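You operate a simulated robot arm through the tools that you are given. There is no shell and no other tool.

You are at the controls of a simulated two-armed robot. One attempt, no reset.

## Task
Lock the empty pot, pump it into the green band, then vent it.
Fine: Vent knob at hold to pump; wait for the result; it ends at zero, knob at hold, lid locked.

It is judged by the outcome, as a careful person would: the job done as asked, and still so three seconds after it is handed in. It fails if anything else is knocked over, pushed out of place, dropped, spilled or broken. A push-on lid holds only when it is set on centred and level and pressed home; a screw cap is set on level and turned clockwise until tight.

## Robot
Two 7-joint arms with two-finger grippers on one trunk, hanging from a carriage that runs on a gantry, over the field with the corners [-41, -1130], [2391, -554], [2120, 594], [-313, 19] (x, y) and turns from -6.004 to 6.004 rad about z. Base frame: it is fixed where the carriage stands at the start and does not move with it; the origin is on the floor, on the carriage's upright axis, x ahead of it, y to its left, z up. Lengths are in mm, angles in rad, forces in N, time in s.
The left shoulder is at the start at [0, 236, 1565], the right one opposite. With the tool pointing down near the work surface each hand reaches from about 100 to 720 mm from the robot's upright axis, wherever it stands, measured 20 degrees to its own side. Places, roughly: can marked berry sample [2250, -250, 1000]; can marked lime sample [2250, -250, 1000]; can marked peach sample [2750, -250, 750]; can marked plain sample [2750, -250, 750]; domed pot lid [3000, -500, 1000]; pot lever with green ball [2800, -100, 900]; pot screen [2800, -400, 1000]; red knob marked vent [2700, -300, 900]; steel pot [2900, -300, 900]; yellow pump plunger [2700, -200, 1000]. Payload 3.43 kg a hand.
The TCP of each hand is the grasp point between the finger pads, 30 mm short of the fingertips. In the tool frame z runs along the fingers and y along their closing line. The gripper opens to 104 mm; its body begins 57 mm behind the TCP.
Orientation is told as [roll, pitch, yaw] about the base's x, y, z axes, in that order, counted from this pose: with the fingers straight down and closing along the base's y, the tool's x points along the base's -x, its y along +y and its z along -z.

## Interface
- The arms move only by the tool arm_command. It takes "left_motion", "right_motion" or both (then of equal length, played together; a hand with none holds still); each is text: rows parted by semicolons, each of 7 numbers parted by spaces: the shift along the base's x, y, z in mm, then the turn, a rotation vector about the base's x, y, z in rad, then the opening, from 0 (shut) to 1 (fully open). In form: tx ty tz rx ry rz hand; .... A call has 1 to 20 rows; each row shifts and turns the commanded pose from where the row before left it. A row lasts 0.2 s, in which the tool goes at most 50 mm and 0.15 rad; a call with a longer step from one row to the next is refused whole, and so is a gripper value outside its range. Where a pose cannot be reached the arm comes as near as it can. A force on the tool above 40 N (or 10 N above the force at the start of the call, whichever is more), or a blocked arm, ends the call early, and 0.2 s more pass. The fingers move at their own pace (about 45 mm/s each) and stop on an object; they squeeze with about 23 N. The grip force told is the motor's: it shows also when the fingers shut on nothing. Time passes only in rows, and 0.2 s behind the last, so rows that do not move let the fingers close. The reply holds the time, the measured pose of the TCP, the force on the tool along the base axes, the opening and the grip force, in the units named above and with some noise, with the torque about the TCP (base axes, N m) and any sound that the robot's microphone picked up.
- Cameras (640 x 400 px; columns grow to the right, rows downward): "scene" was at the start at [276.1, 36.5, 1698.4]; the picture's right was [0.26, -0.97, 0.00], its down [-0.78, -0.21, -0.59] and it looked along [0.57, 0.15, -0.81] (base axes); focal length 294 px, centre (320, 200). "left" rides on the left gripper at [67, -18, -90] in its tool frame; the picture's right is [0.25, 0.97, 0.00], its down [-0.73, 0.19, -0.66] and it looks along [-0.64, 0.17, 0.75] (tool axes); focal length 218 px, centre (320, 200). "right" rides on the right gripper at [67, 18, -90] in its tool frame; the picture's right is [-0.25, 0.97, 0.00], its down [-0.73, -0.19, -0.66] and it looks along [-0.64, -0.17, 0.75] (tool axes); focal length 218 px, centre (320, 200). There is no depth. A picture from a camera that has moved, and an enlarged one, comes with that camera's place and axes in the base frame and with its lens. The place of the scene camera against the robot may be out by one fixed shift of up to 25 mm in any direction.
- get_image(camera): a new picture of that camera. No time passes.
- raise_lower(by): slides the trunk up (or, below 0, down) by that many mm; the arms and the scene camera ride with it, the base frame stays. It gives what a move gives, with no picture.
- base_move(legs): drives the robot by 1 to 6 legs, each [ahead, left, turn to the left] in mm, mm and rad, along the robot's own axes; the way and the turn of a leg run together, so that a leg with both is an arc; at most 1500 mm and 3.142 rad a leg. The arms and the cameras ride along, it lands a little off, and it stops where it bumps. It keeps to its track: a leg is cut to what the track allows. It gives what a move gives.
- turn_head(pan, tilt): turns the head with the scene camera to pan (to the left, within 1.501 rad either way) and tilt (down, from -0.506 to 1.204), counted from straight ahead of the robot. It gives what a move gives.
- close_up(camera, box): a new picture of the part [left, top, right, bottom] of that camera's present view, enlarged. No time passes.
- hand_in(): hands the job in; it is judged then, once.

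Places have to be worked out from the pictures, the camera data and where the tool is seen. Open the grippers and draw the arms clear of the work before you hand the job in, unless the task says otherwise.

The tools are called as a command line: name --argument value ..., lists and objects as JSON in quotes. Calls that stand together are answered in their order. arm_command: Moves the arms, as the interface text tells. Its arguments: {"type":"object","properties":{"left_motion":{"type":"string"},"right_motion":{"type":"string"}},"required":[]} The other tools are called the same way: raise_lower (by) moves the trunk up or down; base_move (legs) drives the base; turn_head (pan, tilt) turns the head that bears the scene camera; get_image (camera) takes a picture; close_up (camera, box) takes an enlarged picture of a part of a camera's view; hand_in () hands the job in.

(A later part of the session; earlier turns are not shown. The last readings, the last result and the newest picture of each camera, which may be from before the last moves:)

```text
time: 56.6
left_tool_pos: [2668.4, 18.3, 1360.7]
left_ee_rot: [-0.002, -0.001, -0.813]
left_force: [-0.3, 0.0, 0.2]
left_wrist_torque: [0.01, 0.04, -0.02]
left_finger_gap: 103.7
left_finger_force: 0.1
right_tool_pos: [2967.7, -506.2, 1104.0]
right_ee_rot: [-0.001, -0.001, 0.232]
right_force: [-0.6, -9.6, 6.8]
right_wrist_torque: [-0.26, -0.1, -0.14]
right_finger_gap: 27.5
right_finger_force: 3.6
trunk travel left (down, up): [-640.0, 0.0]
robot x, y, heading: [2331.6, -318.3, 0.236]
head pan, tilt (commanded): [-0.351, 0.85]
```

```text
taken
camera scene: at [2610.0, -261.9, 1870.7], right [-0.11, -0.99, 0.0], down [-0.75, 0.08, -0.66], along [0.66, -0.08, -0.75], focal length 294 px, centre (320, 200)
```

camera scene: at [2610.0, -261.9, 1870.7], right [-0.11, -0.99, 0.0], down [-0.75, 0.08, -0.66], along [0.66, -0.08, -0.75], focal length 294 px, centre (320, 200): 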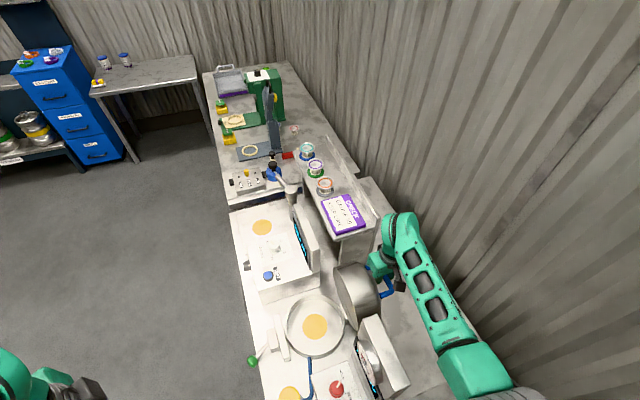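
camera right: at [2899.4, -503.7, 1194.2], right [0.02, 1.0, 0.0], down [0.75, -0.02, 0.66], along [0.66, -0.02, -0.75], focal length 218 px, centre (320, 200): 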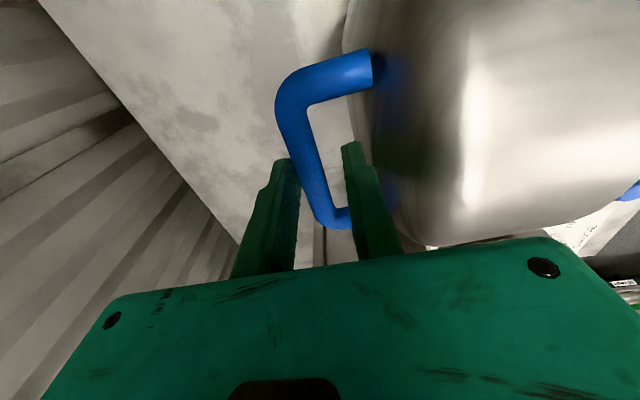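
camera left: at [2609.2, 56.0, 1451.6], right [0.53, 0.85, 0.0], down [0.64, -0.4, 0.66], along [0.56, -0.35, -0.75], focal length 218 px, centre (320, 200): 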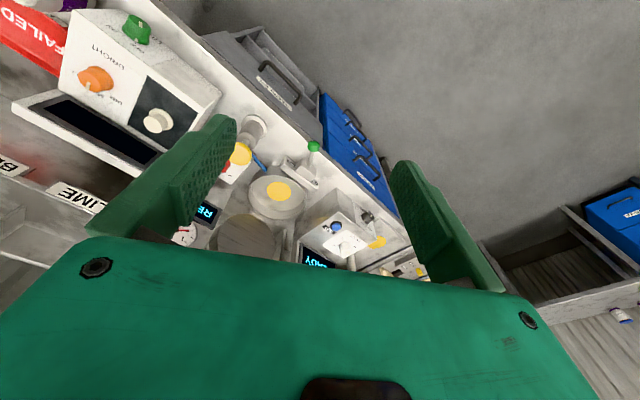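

The lid follows (about 10 N resistance). I continue the arc to 30°.

arm_command --right_motion "-3.3 13.8 7.5 0 0 0 0.23; -3.4 14.5 6.1 0 0 0 0.23; -3.5 14.9 4.8 0 0 0 0.23"

get_image --camera "right"

close_up --camera "scene" --box '[280, 220, 440, 320]'

```text
time: 57.4
left_tool_pos: [2667.8, 18.9, 1360.9]
left_ee_rot: [0.0, 0.001, -0.811]
left_force: [-0.4, 0.8, -0.1]
left_wrist_torque: [0.02, 0.0, 0.01]
left_finger_gap: 103.8
left_finger_force: 0.0
right_tool_pos: [2955.5, -460.1, 1119.0]
right_ee_rot: [0.005, 0.003, 0.234]
right_force: [0.5, -0.5, 0.2]
right_wrist_torque: [0.04, 0.0, 0.01]
right_finger_gap: 24.2
right_finger_force: 0.1
trunk travel left (down, up): [-640.0, 0.0]
robot x, y, heading: [2331.9, -318.5, 0.243]
head pan, tilt (commanded): [-0.351, 0.85]
```

```text
taken
camera right: at [2886.1, -458.4, 1208.8], right [0.02, 1.0, 0.0], down [0.76, -0.02, 0.65], along [0.65, -0.01, -0.76], focal length 218 px, centre (320, 200)
```

right: 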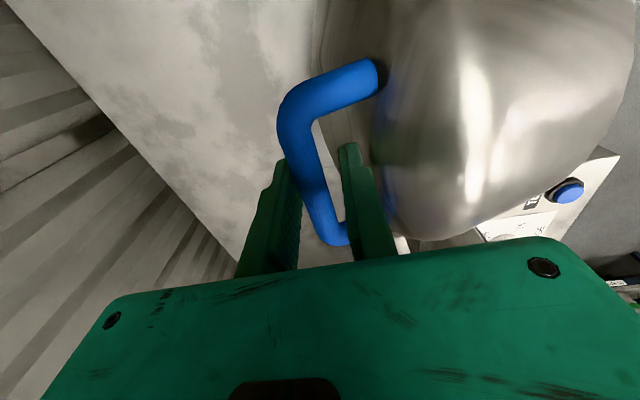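

```text
4.00 times, centred on (360, 270) of scene
camera zoom: at [2609.9, -261.0, 1870.4], right [-0.11, -0.99, 0.0], down [-0.75, 0.08, -0.66], along [0.66, -0.07, -0.75], focal length 1175 px, centre (160, -80)
```

zoom: 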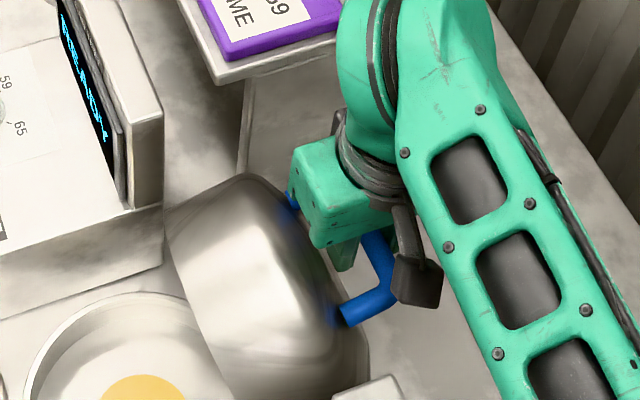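

The lid is tilting smoothly, with almost no force now (near balance). I continue the arc to 55°.

arm_command --right_motion "-3.6 15.3 3.5 0 0 0 0.23; -3.7 15.5 2.1 0 0 0 0.23; -3.7 15.6 0.7 0 0 0 0.23; -3.7 15.6 -0.7 0 0 0 0.23; -3.7 15.5 -2.1 0 0 0 0.23"

get_image --camera "right"

close_up --camera "scene" --box '[280, 220, 440, 320]'

```text
time: 58.6
left_tool_pos: [2667.3, 18.2, 1361.5]
left_ee_rot: [-0.001, 0.001, -0.812]
left_force: [-0.4, 0.6, 0.4]
left_wrist_torque: [0.02, 0.0, 0.01]
left_finger_gap: 103.9
left_finger_force: 0.2
right_tool_pos: [2937.0, -383.0, 1125.5]
right_ee_rot: [0.002, 0.002, 0.23]
right_force: [0.3, 0.2, 0.4]
right_wrist_torque: [0.0, 0.01, 0.0]
right_finger_gap: 24.1
right_finger_force: 0.0
trunk travel left (down, up): [-640.0, 0.0]
robot x, y, heading: [2334.5, -315.8, 0.236]
head pan, tilt (commanded): [-0.351, 0.85]
```

```text
taken
camera right: at [2868.3, -381.5, 1215.5], right [0.02, 1.0, 0.0], down [0.76, -0.02, 0.66], along [0.66, -0.01, -0.76], focal length 218 px, centre (320, 200)
```

right: 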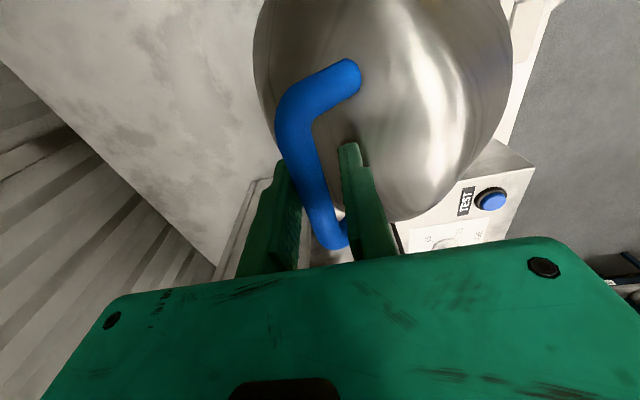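

```text
4.00 times, centred on (360, 270) of scene
camera zoom: at [2609.9, -261.2, 1870.5], right [-0.11, -0.99, 0.0], down [-0.75, 0.08, -0.66], along [0.66, -0.07, -0.75], focal length 1175 px, centre (160, -80)
```

zoom: 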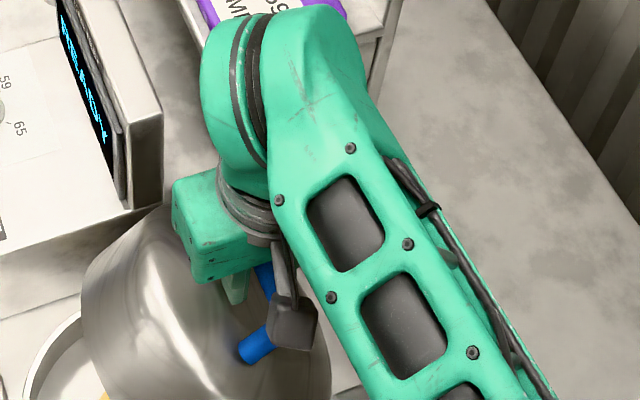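

The lid keeps following with no load. I continue to 75°.

arm_command --right_motion "-3.6 15.3 -3.5 0 0 0 0.23; -3.5 14.9 -4.8 0 0 0 0.23; -3.4 14.5 -6.1 0 0 0 0.23; -3.3 13.8 -7.5 0 0 0 0.23"

get_image --camera "right"

get_image --camera "scene"

get_image --camera "left"

```text
time: 59.6
left_tool_pos: [2668.4, 18.8, 1362.4]
left_ee_rot: [0.001, 0.001, -0.811]
left_force: [0.4, 0.2, 0.2]
left_wrist_torque: [-0.01, 0.0, -0.02]
left_finger_gap: 103.9
left_finger_force: 0.0
right_tool_pos: [2924.7, -323.8, 1103.5]
right_ee_rot: [0.0, 0.0, 0.233]
right_force: [0.4, -0.2, 0.2]
right_wrist_torque: [0.0, -0.01, 0.02]
right_finger_gap: 24.1
right_finger_force: 0.1
trunk travel left (down, up): [-640.0, 0.0]
robot x, y, heading: [2332.7, -318.2, 0.237]
head pan, tilt (commanded): [-0.351, 0.85]
```

```text
taken
camera right: at [2855.9, -322.4, 1193.0], right [0.02, 1.0, 0.0], down [0.75, -0.02, 0.66], along [0.66, -0.01, -0.75], focal length 218 px, centre (320, 200)
```

right: 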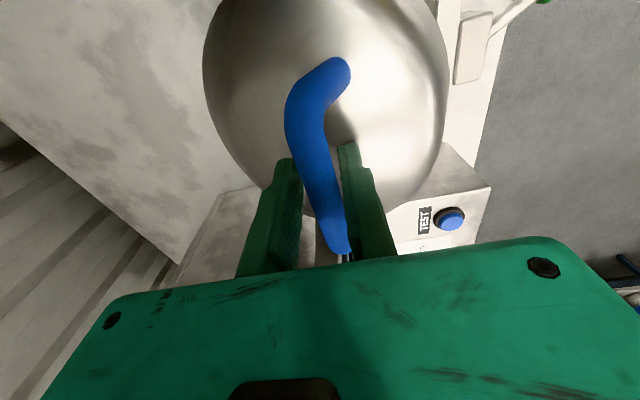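

```text
taken
camera scene: at [2609.9, -261.3, 1870.5], right [-0.11, -0.99, 0.0], down [-0.75, 0.08, -0.66], along [0.66, -0.07, -0.75], focal length 294 px, centre (320, 200)
```

scene: 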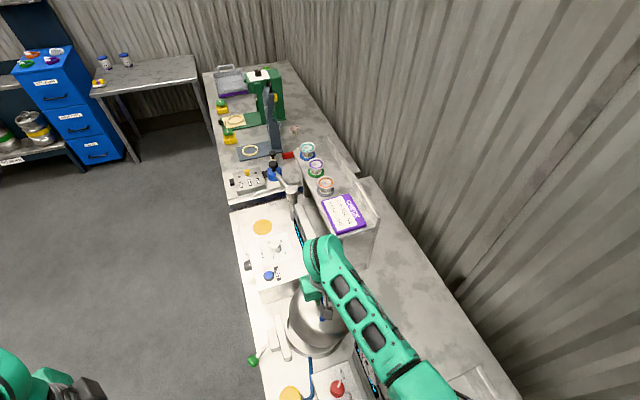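

```text
taken
camera left: at [2609.2, 56.0, 1451.6], right [0.53, 0.85, 0.0], down [0.64, -0.4, 0.66], along [0.56, -0.35, -0.75], focal length 218 px, centre (320, 200)
```

left: 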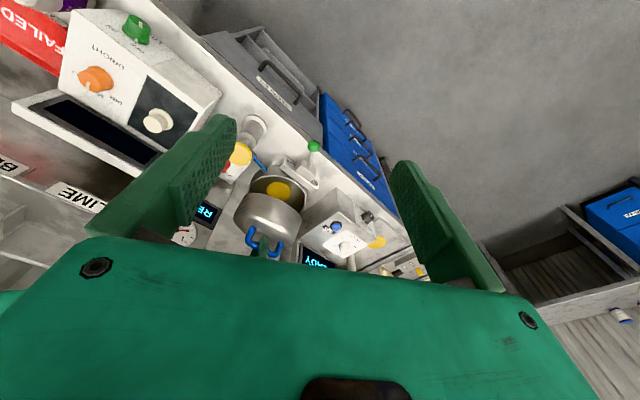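

The lid is about 70° down. I finish the arc to 90°.

arm_command --right_motion "-3.1 13.1 -8.6 0 0 0 0.23; -3 12.5 -9.7 0 0 0 0.23; -2.7 11.5 -10.9 0 0 0 0.23; 0 0 0 0 0 0 0.23"

get_image --camera "right"

close_up --camera "left" --box '[200, 120, 360, 260]'

close_up --camera "scene" --box '[240, 270, 400, 370]'

```text
time: 60.6
left_tool_pos: [2668.4, 20.6, 1362.2]
left_ee_rot: [0.0, 0.0, -0.813]
left_force: [-0.5, -0.5, 0.3]
left_wrist_torque: [-0.02, -0.03, 0.0]
left_finger_gap: 103.7
left_finger_force: 0.0
right_tool_pos: [2916.1, -286.0, 1074.3]
right_ee_rot: [0.002, -0.001, 0.232]
right_force: [2.1, 4.5, 5.3]
right_wrist_torque: [0.02, 0.03, -0.09]
right_finger_gap: 25.1
right_finger_force: 0.7
trunk travel left (down, up): [-640.0, 0.0]
robot x, y, heading: [2334.2, -322.2, 0.24]
head pan, tilt (commanded): [-0.351, 0.85]
```

```text
taken
camera right: at [2846.8, -284.3, 1164.3], right [0.02, 1.0, 0.0], down [0.75, -0.02, 0.66], along [0.66, -0.01, -0.75], focal length 218 px, centre (320, 200)
```

right: 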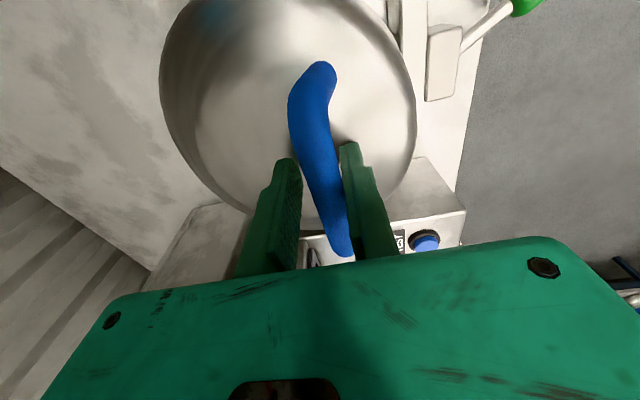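

```text
2.86 times, centred on (280, 190) of left
camera zoom: at [2609.6, 56.6, 1452.0], right [0.53, 0.85, 0.0], down [0.64, -0.4, 0.66], along [0.56, -0.35, -0.75], focal length 624 px, centre (434, 229)
```

zoom: 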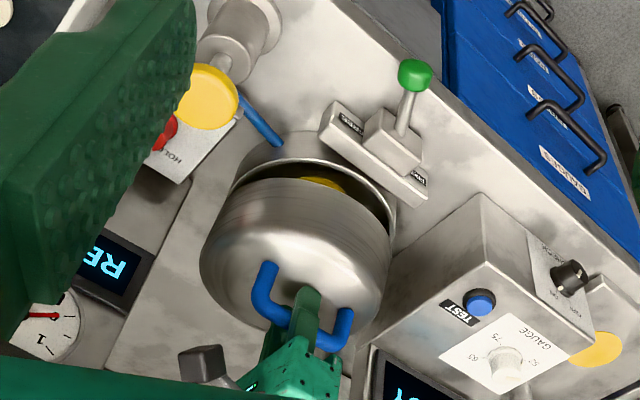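

```text
4.00 times, centred on (320, 320) of scene
camera zoom: at [2610.1, -261.0, 1870.7], right [-0.11, -0.99, 0.0], down [-0.75, 0.08, -0.66], along [0.66, -0.07, -0.75], focal length 1175 px, centre (320, -280)
```

zoom: 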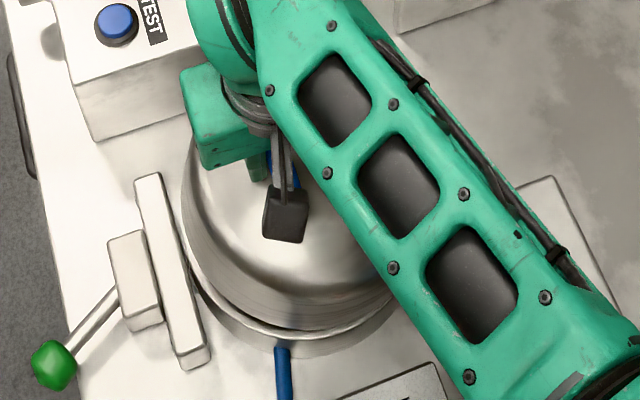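

The lid is nearly shut, still open by perhaps 10° at the front; the tips touch the dome with about 5 N. I press it on down gently along the arc.

arm_command --right_motion "-1 4.2 -6 0 0 0 0.23; -1 4.2 -6 0 0 0 0.23; -1 4.2 -6 0 0 0 0.23"

close_up --camera "left" --box '[200, 120, 360, 260]'

get_image --camera "right"

```text
time: 61.4
left_tool_pos: [2667.8, 20.4, 1363.5]
left_ee_rot: [0.002, -0.001, -0.811]
left_force: [-0.4, -0.2, -0.7]
left_wrist_torque: [-0.01, -0.01, 0.04]
left_finger_gap: 104.0
left_finger_force: 0.1
right_tool_pos: [2911.4, -271.8, 1057.7]
right_ee_rot: [0.003, -0.001, 0.233]
right_force: [-1.1, 13.6, 12.0]
right_wrist_torque: [0.08, 0.06, -0.08]
right_finger_gap: 29.2
right_finger_force: 5.1
trunk travel left (down, up): [-640.0, 0.0]
robot x, y, heading: [2330.1, -315.1, 0.239]
head pan, tilt (commanded): [-0.351, 0.85]
```

```text
2.86 times, centred on (280, 190) of left
camera zoom: at [2609.7, 57.7, 1452.5], right [0.53, 0.85, 0.0], down [0.64, -0.4, 0.66], along [0.56, -0.35, -0.75], focal length 624 px, centre (434, 229)
```

zoom: 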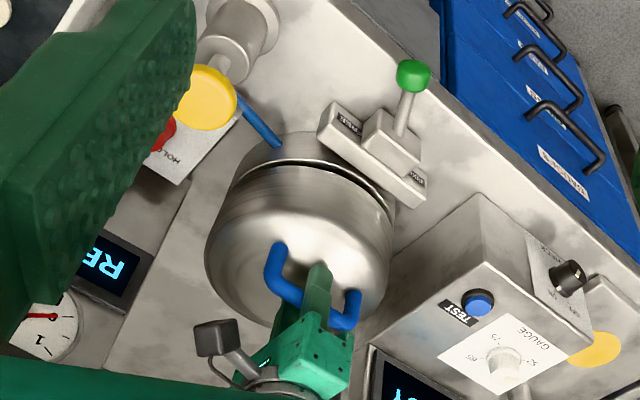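

```text
taken
camera right: at [2843.3, -270.2, 1147.9], right [0.02, 1.0, 0.0], down [0.75, -0.02, 0.66], along [0.66, -0.01, -0.75], focal length 218 px, centre (320, 200)
```

right: 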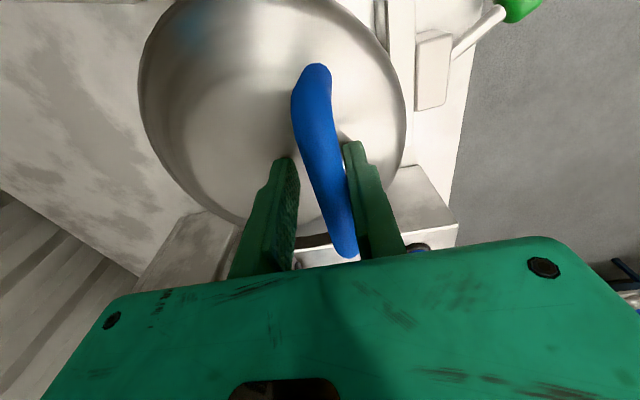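

The lid is almost closed; the bar leans on the front finger, so I shift forward a bit and press on down.

arm_command --right_motion "-1.8 7.8 0 0 0 0 0.28; -0.5 2 -5 0 0 0 0.28; -0.5 2 -5 0 0 0 0.28; 0 0 0 0 0 0 0.28"

close_up --camera "left" --box '[200, 120, 360, 260]'

get_image --camera "right"

```text
time: 62.4
left_tool_pos: [2667.7, 17.7, 1362.0]
left_ee_rot: [0.001, 0.002, -0.812]
left_force: [0.5, 0.2, 0.3]
left_wrist_torque: [0.02, -0.02, 0.03]
left_finger_gap: 104.0
left_finger_force: 0.1
right_tool_pos: [2908.3, -263.5, 1047.2]
right_ee_rot: [0.0, 0.0, 0.231]
right_force: [-7.1, -2.6, 14.5]
right_wrist_torque: [-0.35, 0.06, -0.03]
right_finger_gap: 28.9
right_finger_force: 0.0
trunk travel left (down, up): [-640.0, 0.0]
robot x, y, heading: [2330.9, -317.7, 0.237]
head pan, tilt (commanded): [-0.351, 0.85]
```

```text
2.86 times, centred on (280, 190) of left
camera zoom: at [2609.2, 55.6, 1451.6], right [0.53, 0.85, 0.0], down [0.64, -0.4, 0.66], along [0.56, -0.35, -0.75], focal length 624 px, centre (434, 229)
```

zoom: 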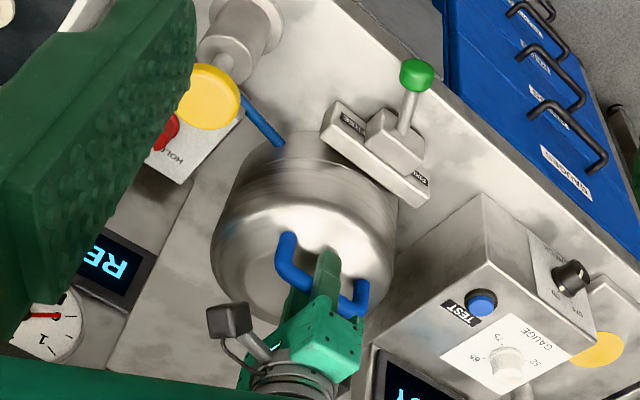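

```text
taken
camera right: at [2839.9, -261.7, 1137.5], right [0.02, 1.0, 0.0], down [0.75, -0.02, 0.66], along [0.66, -0.02, -0.75], focal length 218 px, centre (320, 200)
```

right: 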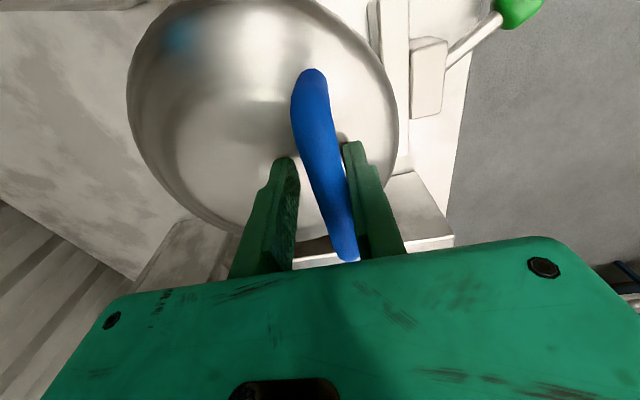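

The lid looks shut. I press 4 mm more to feel whether it has bottomed.

arm_command --right_motion "0 0 -4 0 0 0 0.28; 0 0 0 0 0 0 0.28"

close_up --camera "left" --box '[240, 140, 336, 200]'

```text
time: 62.8
left_tool_pos: [2668.1, 17.9, 1360.0]
left_ee_rot: [0.0, 0.001, -0.814]
left_force: [-0.6, -1.1, 0.1]
left_wrist_torque: [-0.04, -0.02, 0.02]
left_finger_gap: 104.1
left_finger_force: 0.1
right_tool_pos: [2911.1, -262.4, 1047.7]
right_ee_rot: [0.003, -0.002, 0.23]
right_force: [-2.9, -1.6, 7.2]
right_wrist_torque: [-0.21, 0.09, -0.08]
right_finger_gap: 28.5
right_finger_force: 0.0
trunk travel left (down, up): [-640.0, 0.0]
robot x, y, heading: [2333.1, -316.7, 0.235]
head pan, tilt (commanded): [-0.351, 0.85]
stopped in row 1 (right hand): the force on the tool passed its limit at 47 N (the readings are from after the stop); the commanded pose is now the measured one
```

```text
6.67 times, centred on (288, 170) of left
camera zoom: at [2609.3, 55.4, 1451.1], right [0.53, 0.85, 0.0], down [0.64, -0.4, 0.66], along [0.56, -0.35, -0.75], focal length 1455 px, centre (533, 400)
```

zoom: 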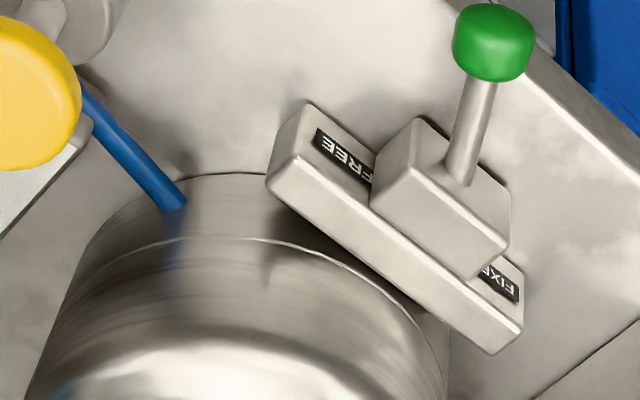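

The 47 N stop shows the lid is hard home on the rim. I lift the right hand straight up out of the handle and confirm that the lid stays shut.

arm_command --right_motion "0 0 8 0 0 0 0.33; 0 0 15 0 0 0 0.33; 0 0 25 0 0 0 0.33; 0 0 40 0 0 0 0.33; 0 0 40 0 0 0 0.33; 0 0 40 0 0 0 0.33"

get_image --camera "left"

get_image --camera "right"

get_image --camera "scene"

```text
time: 64.2
left_tool_pos: [2668.2, 17.3, 1361.6]
left_ee_rot: [0.001, 0.001, -0.81]
left_force: [1.0, 1.0, 0.8]
left_wrist_torque: [0.03, 0.01, 0.01]
left_finger_gap: 103.9
left_finger_force: 0.1
right_tool_pos: [2908.7, -261.5, 1215.1]
right_ee_rot: [0.004, 0.001, 0.23]
right_force: [0.0, 0.7, -1.1]
right_wrist_torque: [-0.03, -0.03, 0.04]
right_finger_gap: 34.4
right_finger_force: 0.0
trunk travel left (down, up): [-640.0, 0.0]
robot x, y, heading: [2335.1, -318.7, 0.239]
head pan, tilt (commanded): [-0.351, 0.85]
```

```text
taken
camera left: at [2609.2, 55.8, 1451.6], right [0.53, 0.85, 0.0], down [0.64, -0.4, 0.66], along [0.56, -0.35, -0.75], focal length 218 px, centre (320, 200)
```

left: 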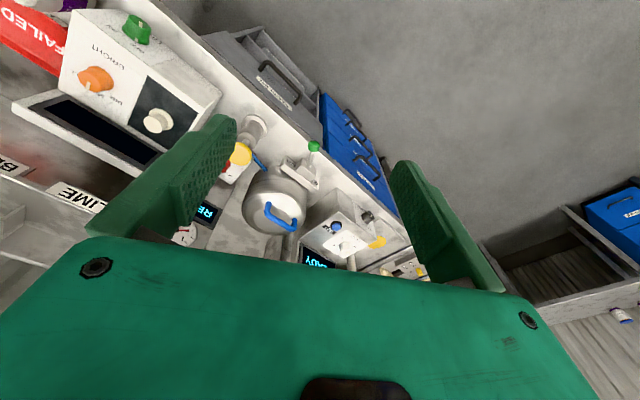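

```text
taken
camera right: at [2840.5, -259.9, 1305.8], right [0.03, 1.0, 0.0], down [0.75, -0.02, 0.66], along [0.66, -0.01, -0.75], focal length 218 px, centre (320, 200)
```

right: 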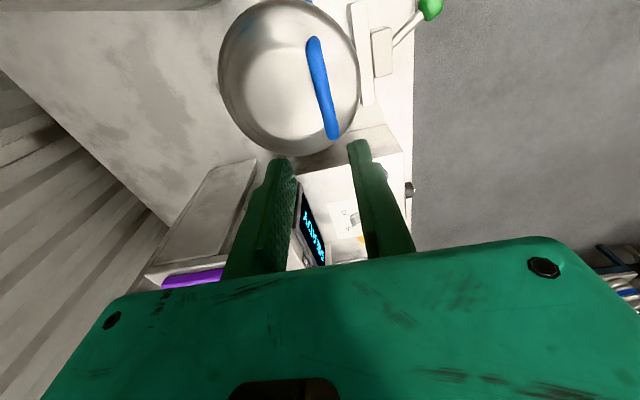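

```text
taken
camera scene: at [2609.7, -261.5, 1870.5], right [-0.11, -0.99, 0.0], down [-0.75, 0.08, -0.66], along [0.66, -0.07, -0.75], focal length 294 px, centre (320, 200)
```

scene: 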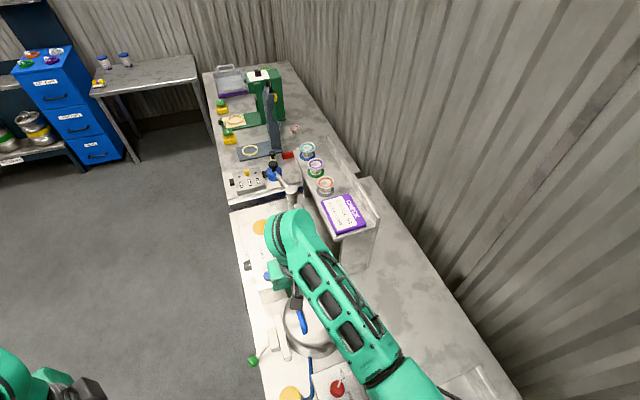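

The lid stays shut. Next I lock it: the ball is at about (2840, -108, 908). I move the right hand up and back out of the way, and bring the left hand above the ball with its closing line along the bench.

arm_command --left_motion "21.5 -15.7 -32.6 0 0 -0.066 0.5; 21.5 -15.7 -32.6 0 0 -0.066 0.5; 21.5 -15.7 -32.6 0 0 -0.066 0.5; 21.5 -15.7 -32.6 0 0 -0.066 0.5; 21.5 -15.7 -32.6 0 0 -0.066 0.5; 21.5 -15.7 -32.6 0 0 -0.066 0.5; 21.5 -15.7 -32.6 0 0 -0.066 0.5; 21.5 -15.7 -32.6 0 0 -0.066 0.5; 0 0 0 0 0 0 0.5; 0 0 0 0 0 0 0.5; 0 0 0 0 0 0 0.5" --right_motion "0 0 40 0 0 0 0.5; 0 0 40 0 0 0 0.5; 0 0 40 0 0 0 0.5; -23.6 -32.4 0 0 0 0 0.5; -23.6 -32.4 0 0 0 0 0.5; -23.6 -32.4 0 0 0 0 0.5; -23.6 -32.4 0 0 0 0 0.5; -23.6 -32.4 0 0 0 0 0.5; -23.6 -32.4 0 0 0 0 0.5; -23.6 -32.4 0 0 0 0 0.5; -23.6 -32.4 0 0 0 0 0.5"

get_image --camera "left"

get_image --camera "scene"

```text
time: 66.6
left_tool_pos: [2841.4, -109.0, 1102.9]
left_ee_rot: [0.0, 0.001, -1.34]
left_force: [-0.3, -0.2, -0.9]
left_wrist_torque: [0.0, 0.02, -0.04]
left_finger_gap: 51.8
left_finger_force: 0.0
right_tool_pos: [2721.7, -519.8, 1335.5]
right_ee_rot: [0.003, 0.0, 0.23]
right_force: [0.3, 0.3, 0.2]
right_wrist_torque: [-0.06, 0.0, 0.0]
right_finger_gap: 52.2
right_finger_force: 0.1
trunk travel left (down, up): [-640.0, 0.0]
robot x, y, heading: [2329.6, -317.8, 0.244]
head pan, tilt (commanded): [-0.351, 0.85]
```

```text
taken
camera left: at [2808.8, -46.3, 1192.0], right [0.88, 0.47, 0.0], down [0.35, -0.67, 0.66], along [0.31, -0.58, -0.75], focal length 218 px, centre (320, 200)
```

left: 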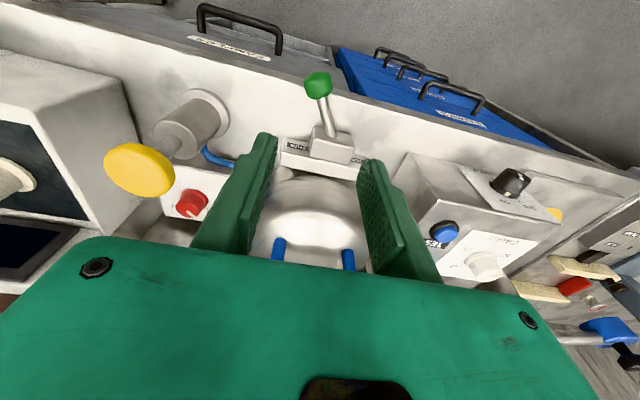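

```text
taken
camera scene: at [2609.7, -261.5, 1870.5], right [-0.11, -0.99, 0.0], down [-0.75, 0.08, -0.66], along [0.66, -0.07, -0.75], focal length 294 px, centre (320, 200)
```

scene: 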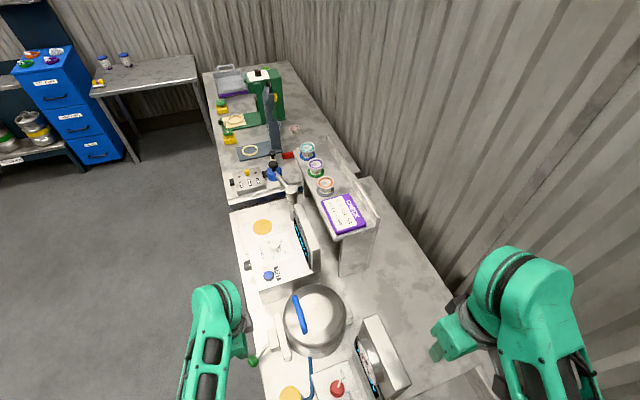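

The ball is right below the left hand. I descend to z≈943 first and look.

arm_command --left_motion "-0.5 0 -40 0 0 0 0.5; -0.5 0 -40 0 0 0 0.5; 0 0 -40 0 0 0 0.5; 0 0 -40 0 0 0 0.5"

get_image --camera "left"

```text
time: 67.6
left_tool_pos: [2832.0, -108.3, 977.8]
left_ee_rot: [0.002, -0.005, -1.341]
left_force: [0.7, -0.2, -0.2]
left_wrist_torque: [-0.03, 0.07, -0.03]
left_finger_gap: 51.8
left_finger_force: 0.1
left hand out of reach, approached as far as the arm can: row 3, 4
right_tool_pos: [2721.0, -518.6, 1335.8]
right_ee_rot: [0.003, 0.0, 0.231]
right_force: [0.6, -0.2, -0.2]
right_wrist_torque: [-0.01, -0.02, 0.0]
right_finger_gap: 51.9
right_finger_force: 0.2
trunk travel left (down, up): [-640.0, 0.0]
robot x, y, heading: [2335.5, -316.6, 0.239]
head pan, tilt (commanded): [-0.351, 0.85]
```

```text
taken
camera left: at [2799.3, -45.6, 1068.6], right [0.88, 0.47, 0.0], down [0.35, -0.67, 0.66], along [0.31, -0.58, -0.75], focal length 218 px, centre (320, 200)
```

left: 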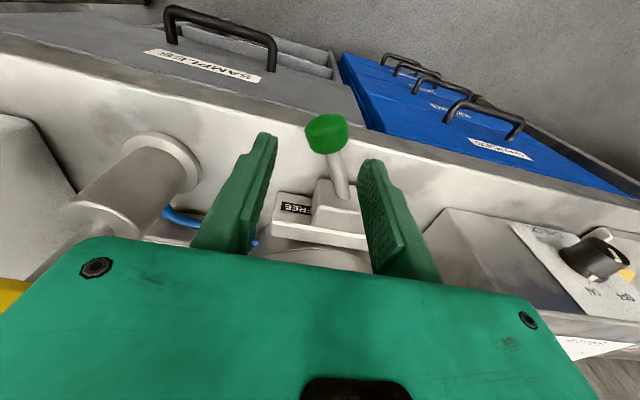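

The left arm is at its reach limit at this trunk height. I raise the left hand, draw the right hand back away from above the gauge column, and then lower the trunk 150 mm (its underside stays well above the bench things).

arm_command --left_motion "2 0 43 0 0 0 0.5; 2 0 43 0 0 0 0.5; 2 0 43 0 0 0 0.5; 2 0 43 0 0 0 0.5" --right_motion "-39.6 -16.6 0 0 0 0 0.5; -39.6 -16.6 0 0 0 0 0.5; -39.6 -16.6 0 0 0 0 0.5; 0 0 0 0 0 0 0.5"

get_image --camera "right"

get_image --camera "scene"

```text
time: 68.6
left_tool_pos: [2839.9, -108.7, 1151.3]
left_ee_rot: [-0.002, 0.0, -1.34]
left_force: [-0.4, -0.2, -0.6]
left_wrist_torque: [0.03, -0.06, -0.03]
left_finger_gap: 51.9
left_finger_force: 0.1
right_tool_pos: [2604.8, -570.0, 1327.1]
right_ee_rot: [0.0, -0.003, 0.23]
right_force: [0.3, 0.1, 0.8]
right_wrist_torque: [-0.01, -0.01, 0.01]
right_finger_gap: 52.0
right_finger_force: 0.0
right hand out of reach, approached as far as the arm can: row 3
trunk travel left (down, up): [-640.0, 0.0]
robot x, y, heading: [2333.2, -316.0, 0.231]
head pan, tilt (commanded): [-0.351, 0.85]
```

```text
taken
camera right: at [2536.1, -568.3, 1417.3], right [0.03, 1.0, 0.0], down [0.75, -0.02, 0.66], along [0.66, -0.01, -0.75], focal length 218 px, centre (320, 200)
```

right: 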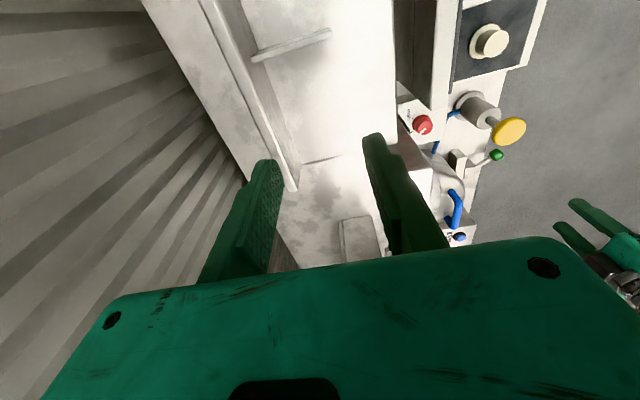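

```text
taken
camera scene: at [2609.7, -261.5, 1870.5], right [-0.11, -0.99, 0.0], down [-0.75, 0.08, -0.66], along [0.66, -0.07, -0.75], focal length 294 px, centre (320, 200)
```

scene: 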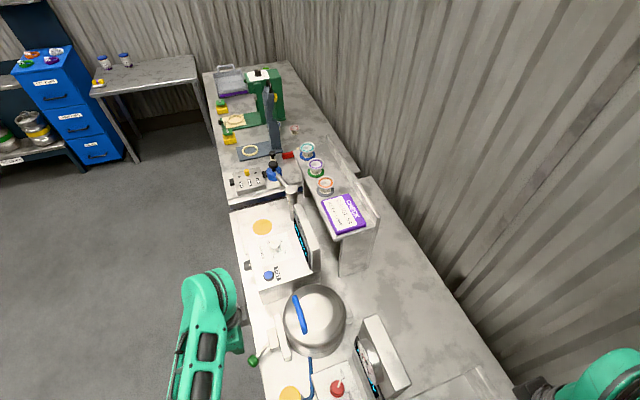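

The LIME rack under the right hand is tall (about z=1125), so lowering there would be unsafe. I first move the right hand over the lamp box area, where the things are below about 1075.

arm_command --right_motion "-2.2 43.2 0 0 0 0 0.5; -2.2 43.2 0 0 0 0 0.5; -2.2 43.2 0 0 0 0 0.5; -2.2 43.2 0 0 0 0 0.5; -2.2 43.2 0 0 0 0 0.5; -2.2 43.2 0 0 0 0 0.5"

get_image --camera "right"

get_image --camera "scene"

```text
time: 70.0
left_tool_pos: [2839.1, -108.3, 1151.2]
left_ee_rot: [-0.001, 0.002, -1.34]
left_force: [-0.9, -0.5, 0.0]
left_wrist_torque: [-0.05, -0.01, -0.04]
left_finger_gap: 52.1
left_finger_force: 0.1
right_tool_pos: [2587.8, -309.2, 1332.2]
right_ee_rot: [0.005, -0.002, 0.229]
right_force: [0.7, -0.7, 0.3]
right_wrist_torque: [0.03, -0.03, -0.02]
right_finger_gap: 51.8
right_finger_force: 0.1
trunk travel left (down, up): [-640.0, 0.0]
robot x, y, heading: [2329.7, -316.7, 0.241]
head pan, tilt (commanded): [-0.351, 0.85]
```

```text
taken
camera right: at [2519.3, -307.9, 1420.2], right [0.03, 1.0, 0.0], down [0.75, -0.02, 0.66], along [0.66, -0.02, -0.75], focal length 218 px, centre (320, 200)
```

right: 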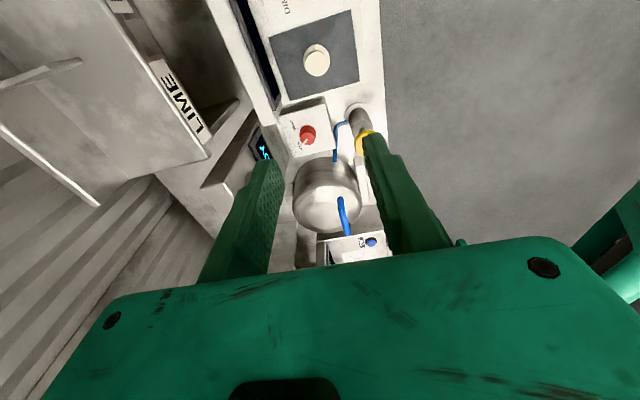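

```text
taken
camera scene: at [2609.7, -261.5, 1870.5], right [-0.11, -0.99, 0.0], down [-0.75, 0.08, -0.66], along [0.66, -0.07, -0.75], focal length 294 px, centre (320, 200)
```

scene: 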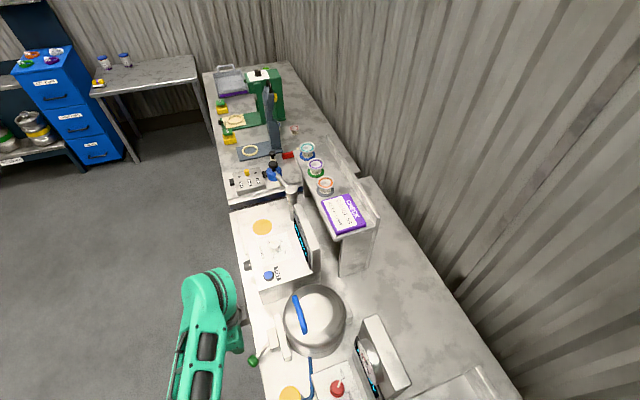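

Before lowering the trunk I look to the right with the head to see where the folded right arm's elbow is relative to the green shelf.

turn_head --pan -1.4 --tilt 0.7

get_image --camera "scene"

```text
time: 71.3
left_tool_pos: [2840.9, -108.7, 1151.6]
left_ee_rot: [0.0, -0.001, -1.34]
left_force: [-0.6, 0.5, -0.8]
left_wrist_torque: [-0.03, 0.01, 0.02]
left_finger_gap: 52.0
left_finger_force: 0.0
right_tool_pos: [2588.1, -310.7, 1331.0]
right_ee_rot: [0.004, 0.0, 0.231]
right_force: [-0.1, 0.1, 0.1]
right_wrist_torque: [0.0, 0.01, 0.01]
right_finger_gap: 52.3
right_finger_force: 0.2
trunk travel left (down, up): [-640.0, 0.0]
robot x, y, heading: [2332.5, -318.2, 0.232]
head pan, tilt (commanded): [-1.4, 0.7]
```

```text
taken
camera scene: at [2565.8, -330.6, 1882.8], right [-0.92, -0.4, 0.0], down [-0.26, 0.59, -0.76], along [0.3, -0.7, -0.64], focal length 294 px, centre (320, 200)
```

scene: 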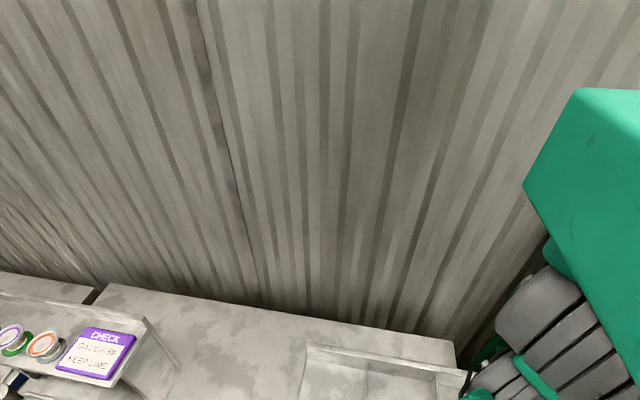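

I tilt further down to see the right arm's elbow.

turn_head --pan -1.45 --tilt 1.2

get_image --camera "scene"

```text
time: 72.2
left_tool_pos: [2839.8, -109.5, 1151.5]
left_ee_rot: [-0.001, -0.001, -1.339]
left_force: [-0.1, 0.3, 0.7]
left_wrist_torque: [0.01, 0.0, 0.02]
left_finger_gap: 52.0
left_finger_force: 0.1
right_tool_pos: [2588.3, -309.2, 1330.1]
right_ee_rot: [0.004, 0.001, 0.231]
right_force: [0.5, -0.3, 0.3]
right_wrist_torque: [0.03, -0.01, 0.0]
right_finger_gap: 51.7
right_finger_force: 0.1
trunk travel left (down, up): [-640.0, 0.0]
robot x, y, heading: [2332.8, -315.2, 0.237]
head pan, tilt (commanded): [-1.45, 1.201]
```

```text
taken
camera scene: at [2551.6, -305.1, 1846.9], right [-0.94, -0.35, 0.0], down [-0.33, 0.87, -0.36], along [0.13, -0.34, -0.93], focal length 294 px, centre (320, 200)
```

scene: 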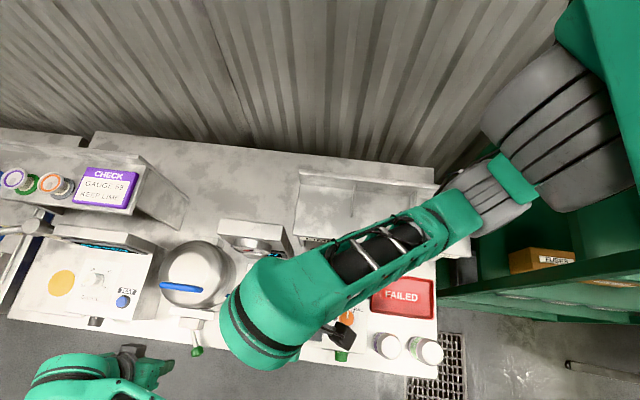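

The folded right elbow hangs over the rack's near end, so lowering the trunk here would be unsafe. Instead I will stand further into the aisle and swing the lever with the right hand, pushing the ball toward FIXED. First I bring both hands to safe, more stretched poses.

arm_command --left_motion "0 0 40 0 0 0 0.5; 0 0 40 0 0 0 0.5; 0 0 40 0 0 0 0.5; -20 27 20 0 0 0.1 0.5; -20 27 20 0 0 0.1 0.5; -20 27 20 0 0 0.1 0.5; -20 27 20 0 0 0.1 0.5; -20 27 0 0 0 0.1 0.5; -20 27 0 0 0 0.1 0.5; -20 27 0 0 0 0.1 0.5" --right_motion "26 -9 0 0 0 0 0.2; 26 -9 0 0 0 0 0.2; 26 -9 0 0 0 0 0.2; 26 -9 0 0 0 0 0.2; 26 -9 0 0 0 0 0.2; 26 -9 0 0 0 0 0.2; 26 -9 0 0 0 0 0.2; 26 -9 0 0 0 0 0.2; 26 -9 0 0 0 0 0.2; 26 -9 0 0 0 0 0.2"

base_move --legs '[[0, 285, 0], [0, 0, -0.2]]'

turn_head --pan -0.2 --tilt 0.95

get_image --camera "scene"

```text
time: 74.5
left_tool_pos: [2697.5, 82.6, 1350.4]
left_ee_rot: [0.001, 0.001, -0.639]
left_force: [-0.6, -0.2, -0.3]
left_wrist_torque: [0.0, -0.01, -0.01]
left_finger_gap: 51.9
left_finger_force: 0.0
right_tool_pos: [2849.7, -401.6, 1328.9]
right_ee_rot: [0.004, 0.001, 0.231]
right_force: [0.1, -0.8, -0.4]
right_wrist_torque: [-0.05, -0.01, -0.02]
right_finger_gap: 20.8
right_finger_force: 0.0
trunk travel left (down, up): [-640.0, 0.0]
robot x, y, heading: [2332.5, -319.3, 0.237]
head pan, tilt (commanded): [-1.45, 1.201]
```

```text
time: 77.2
left_tool_pos: [2705.1, 274.7, 1349.9]
left_ee_rot: [-0.001, -0.001, -0.844]
left_force: [0.5, -0.2, 0.9]
left_wrist_torque: [-0.01, -0.01, -0.03]
left_finger_gap: 52.0
left_finger_force: 0.1
right_tool_pos: [2755.1, -228.9, 1327.7]
right_ee_rot: [0.003, 0.001, 0.028]
right_force: [-0.1, -0.2, -0.1]
right_wrist_torque: [0.02, 0.0, -0.01]
right_finger_gap: 21.0
right_finger_force: 0.1
trunk travel left (down, up): [-640.0, 0.0]
robot x, y, heading: [2265.9, -44.9, 0.036]
head pan, tilt (commanded): [-1.45, 1.201]
```

```text
time: 78.6
left_tool_pos: [2704.9, 274.4, 1350.6]
left_ee_rot: [0.0, 0.0, -0.843]
left_force: [0.4, 0.6, -0.5]
left_wrist_torque: [0.01, 0.04, 0.01]
left_finger_gap: 52.0
left_finger_force: 0.0
right_tool_pos: [2754.9, -228.4, 1328.4]
right_ee_rot: [0.003, 0.0, 0.028]
right_force: [0.0, -0.8, 0.3]
right_wrist_torque: [-0.01, 0.03, 0.0]
right_finger_gap: 20.9
right_finger_force: 0.0
trunk travel left (down, up): [-640.0, 0.0]
robot x, y, heading: [2266.5, -40.2, 0.031]
head pan, tilt (commanded): [-0.201, 0.949]
```

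```text
taken
camera scene: at [2542.4, -29.7, 1863.0], right [-0.17, -0.99, 0.0], down [-0.8, 0.13, -0.58], along [0.57, -0.1, -0.81], focal length 294 px, centre (320, 200)
```

scene: 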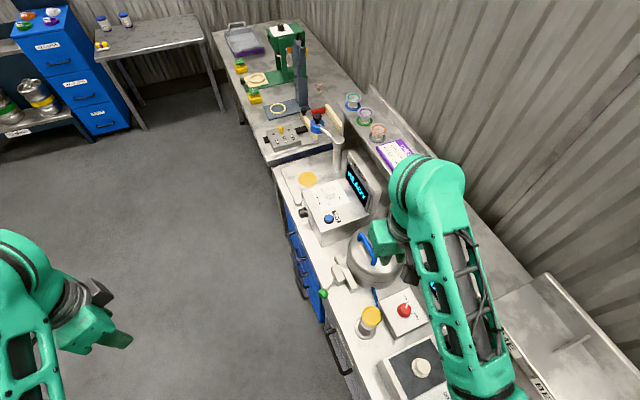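

The robot now stands further out in the aisle. I put the right hand, fingers closed, high above the near side of the ball, then lower the trunk 160 mm.

arm_command --right_motion "15.3 37 0 0 0 0.068 0; 15.3 37 0 0 0 0.068 0; 15.3 37 0 0 0 0.068 0"

raise_lower --by -160

get_image --camera "right"

get_image --camera "scene"

get_image --camera "left"

```text
time: 79.4
left_tool_pos: [2704.1, 276.1, 1350.5]
left_ee_rot: [0.001, 0.0, -0.843]
left_force: [-1.1, -0.2, -0.5]
left_wrist_torque: [-0.02, -0.02, 0.03]
left_finger_gap: 52.1
left_finger_force: 0.1
right_tool_pos: [2800.3, -117.9, 1328.2]
right_ee_rot: [0.003, 0.0, 0.233]
right_force: [0.1, -0.8, -0.1]
right_wrist_torque: [0.0, -0.01, 0.0]
right_finger_gap: 0.0
right_finger_force: 23.1
trunk travel left (down, up): [-640.0, 0.0]
robot x, y, heading: [2268.4, -41.2, 0.035]
head pan, tilt (commanded): [-0.201, 0.949]
```

```text
time: 81.2
left_tool_pos: [2704.3, 276.1, 1190.2]
left_ee_rot: [0.0, 0.0, -0.842]
left_force: [-0.6, -0.5, -0.6]
left_wrist_torque: [-0.02, 0.01, -0.01]
left_finger_gap: 51.8
left_finger_force: 0.1
right_tool_pos: [2801.1, -118.9, 1169.2]
right_ee_rot: [0.004, -0.001, 0.232]
right_force: [-0.2, 0.5, -0.3]
right_wrist_torque: [0.01, 0.04, 0.05]
right_finger_gap: 0.0
right_finger_force: 22.6
trunk travel left (down, up): [-480.0, 160.0]
robot x, y, heading: [2262.6, -40.5, 0.032]
head pan, tilt (commanded): [-0.201, 0.949]
```

```text
taken
camera right: at [2732.4, -116.9, 1259.3], right [0.02, 1.0, 0.0], down [0.75, -0.02, 0.66], along [0.66, -0.01, -0.75], focal length 218 px, centre (320, 200)
```

right: 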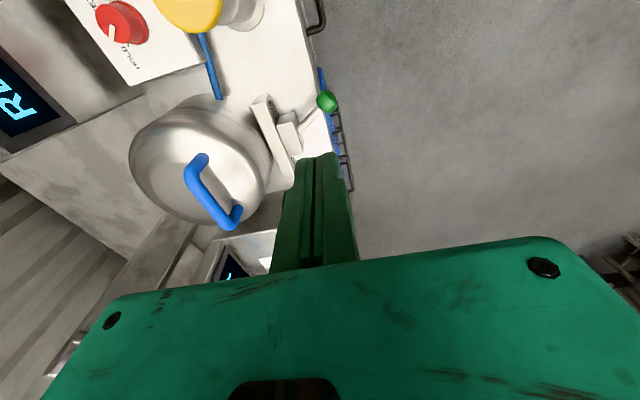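

```text
taken
camera scene: at [2542.5, -29.6, 1703.1], right [-0.16, -0.99, 0.0], down [-0.8, 0.13, -0.58], along [0.57, -0.1, -0.81], focal length 294 px, centre (320, 200)
```

scene: 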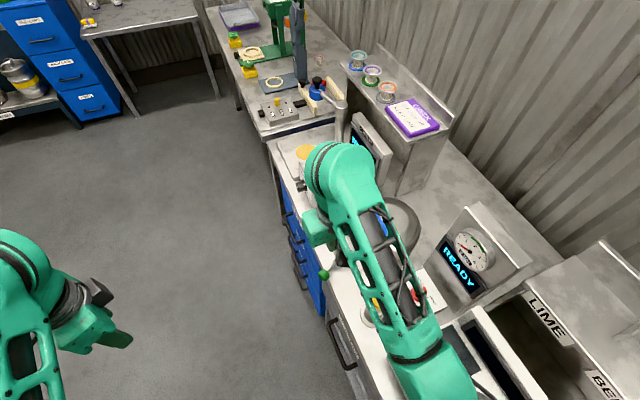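

```text
taken
camera left: at [2646.3, 314.5, 1280.8], right [0.55, 0.83, 0.0], down [0.63, -0.42, 0.66], along [0.55, -0.36, -0.75], focal length 218 px, centre (320, 200)
```

left: 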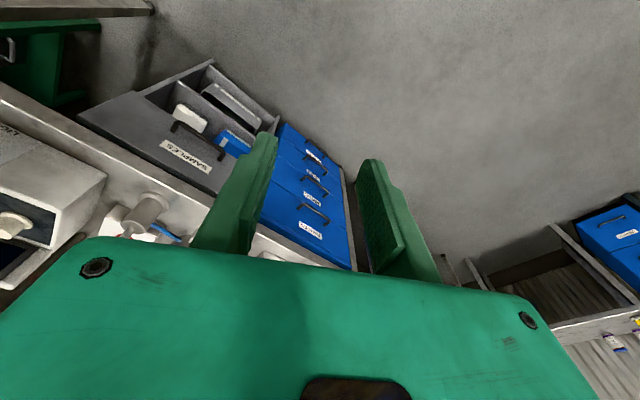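

The ball reads (2841, -109, 908) again. I lower the closed fingers beside its near (FREE) side.

arm_command --right_motion "0 0 -45 0 0 0 0; 0 0 -45 0 0 0 0; 0 0 -45 0 0 0 0; 0 0 -45 0 0 0 0; 0 0 -40 0 0 0 0; 0 0 -30 0 0 0 0"

get_image --camera "right"

get_image --camera "scene"

```text
time: 82.6
left_tool_pos: [2703.7, 276.0, 1189.3]
left_ee_rot: [-0.001, 0.001, -0.843]
left_force: [-1.0, 0.4, 0.7]
left_wrist_torque: [0.02, 0.0, 0.03]
left_finger_gap: 52.0
left_finger_force: 0.1
right_tool_pos: [2799.6, -118.5, 918.3]
right_ee_rot: [0.002, -0.001, 0.232]
right_force: [0.4, 0.8, -0.3]
right_wrist_torque: [0.01, 0.01, -0.01]
right_finger_gap: 0.0
right_finger_force: 22.4
trunk travel left (down, up): [-480.0, 160.0]
robot x, y, heading: [2261.3, -42.4, 0.034]
head pan, tilt (commanded): [-0.201, 0.949]
```

```text
taken
camera right: at [2732.5, -116.7, 1008.3], right [0.02, 1.0, 0.0], down [0.75, -0.02, 0.66], along [0.66, -0.01, -0.75], focal length 218 px, centre (320, 200)
```

right: 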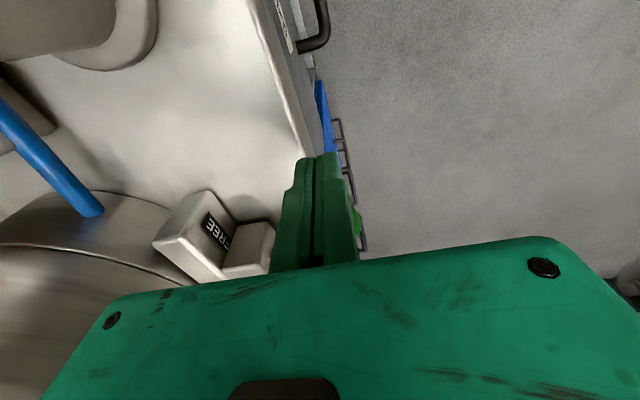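

```text
taken
camera scene: at [2542.3, -29.6, 1703.0], right [-0.16, -0.99, 0.0], down [-0.8, 0.13, -0.58], along [0.57, -0.1, -0.81], focal length 294 px, centre (320, 200)
```

scene: 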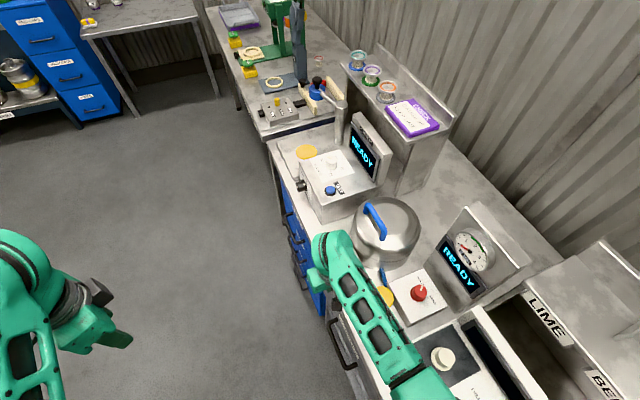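

The closed fingers stand beside the ball. I push along the bench toward FIXED, first 40 mm.

arm_command --right_motion "9.7 2.3 0 0 0 0 0; 9.7 2.3 0 0 0 0 0; 9.7 2.3 0 0 0 0 0; 9.7 2.3 0 0 0 0 0"

get_image --camera "right"

get_image --camera "left"

```text
time: 83.6
left_tool_pos: [2704.1, 276.3, 1189.8]
left_ee_rot: [0.0, 0.0, -0.843]
left_force: [-0.1, 0.2, -0.2]
left_wrist_torque: [0.0, 0.01, -0.02]
left_finger_gap: 52.0
left_finger_force: 0.0
right_tool_pos: [2841.9, -110.2, 919.9]
right_ee_rot: [0.001, -0.003, 0.236]
right_force: [-1.0, -0.6, 0.1]
right_wrist_torque: [0.0, 0.03, -0.02]
right_finger_gap: 0.1
right_finger_force: 23.3
trunk travel left (down, up): [-480.0, 160.0]
robot x, y, heading: [2264.0, -45.9, 0.034]
head pan, tilt (commanded): [-0.201, 0.949]
```

```text
taken
camera right: at [2773.1, -108.6, 1009.4], right [0.02, 1.0, 0.0], down [0.75, -0.02, 0.66], along [0.66, -0.01, -0.75], focal length 218 px, centre (320, 200)
```

right: 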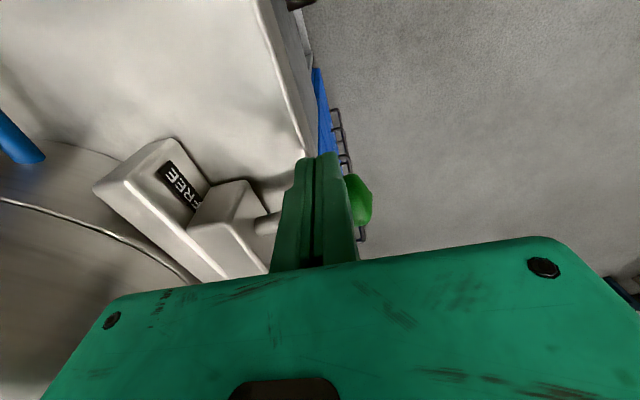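

```text
taken
camera left: at [2646.4, 314.4, 1280.6], right [0.55, 0.83, 0.0], down [0.63, -0.42, 0.66], along [0.55, -0.36, -0.75], focal length 218 px, centre (320, 200)
```

left: 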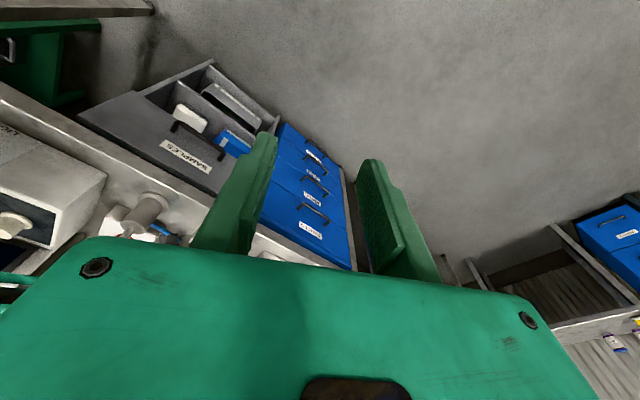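

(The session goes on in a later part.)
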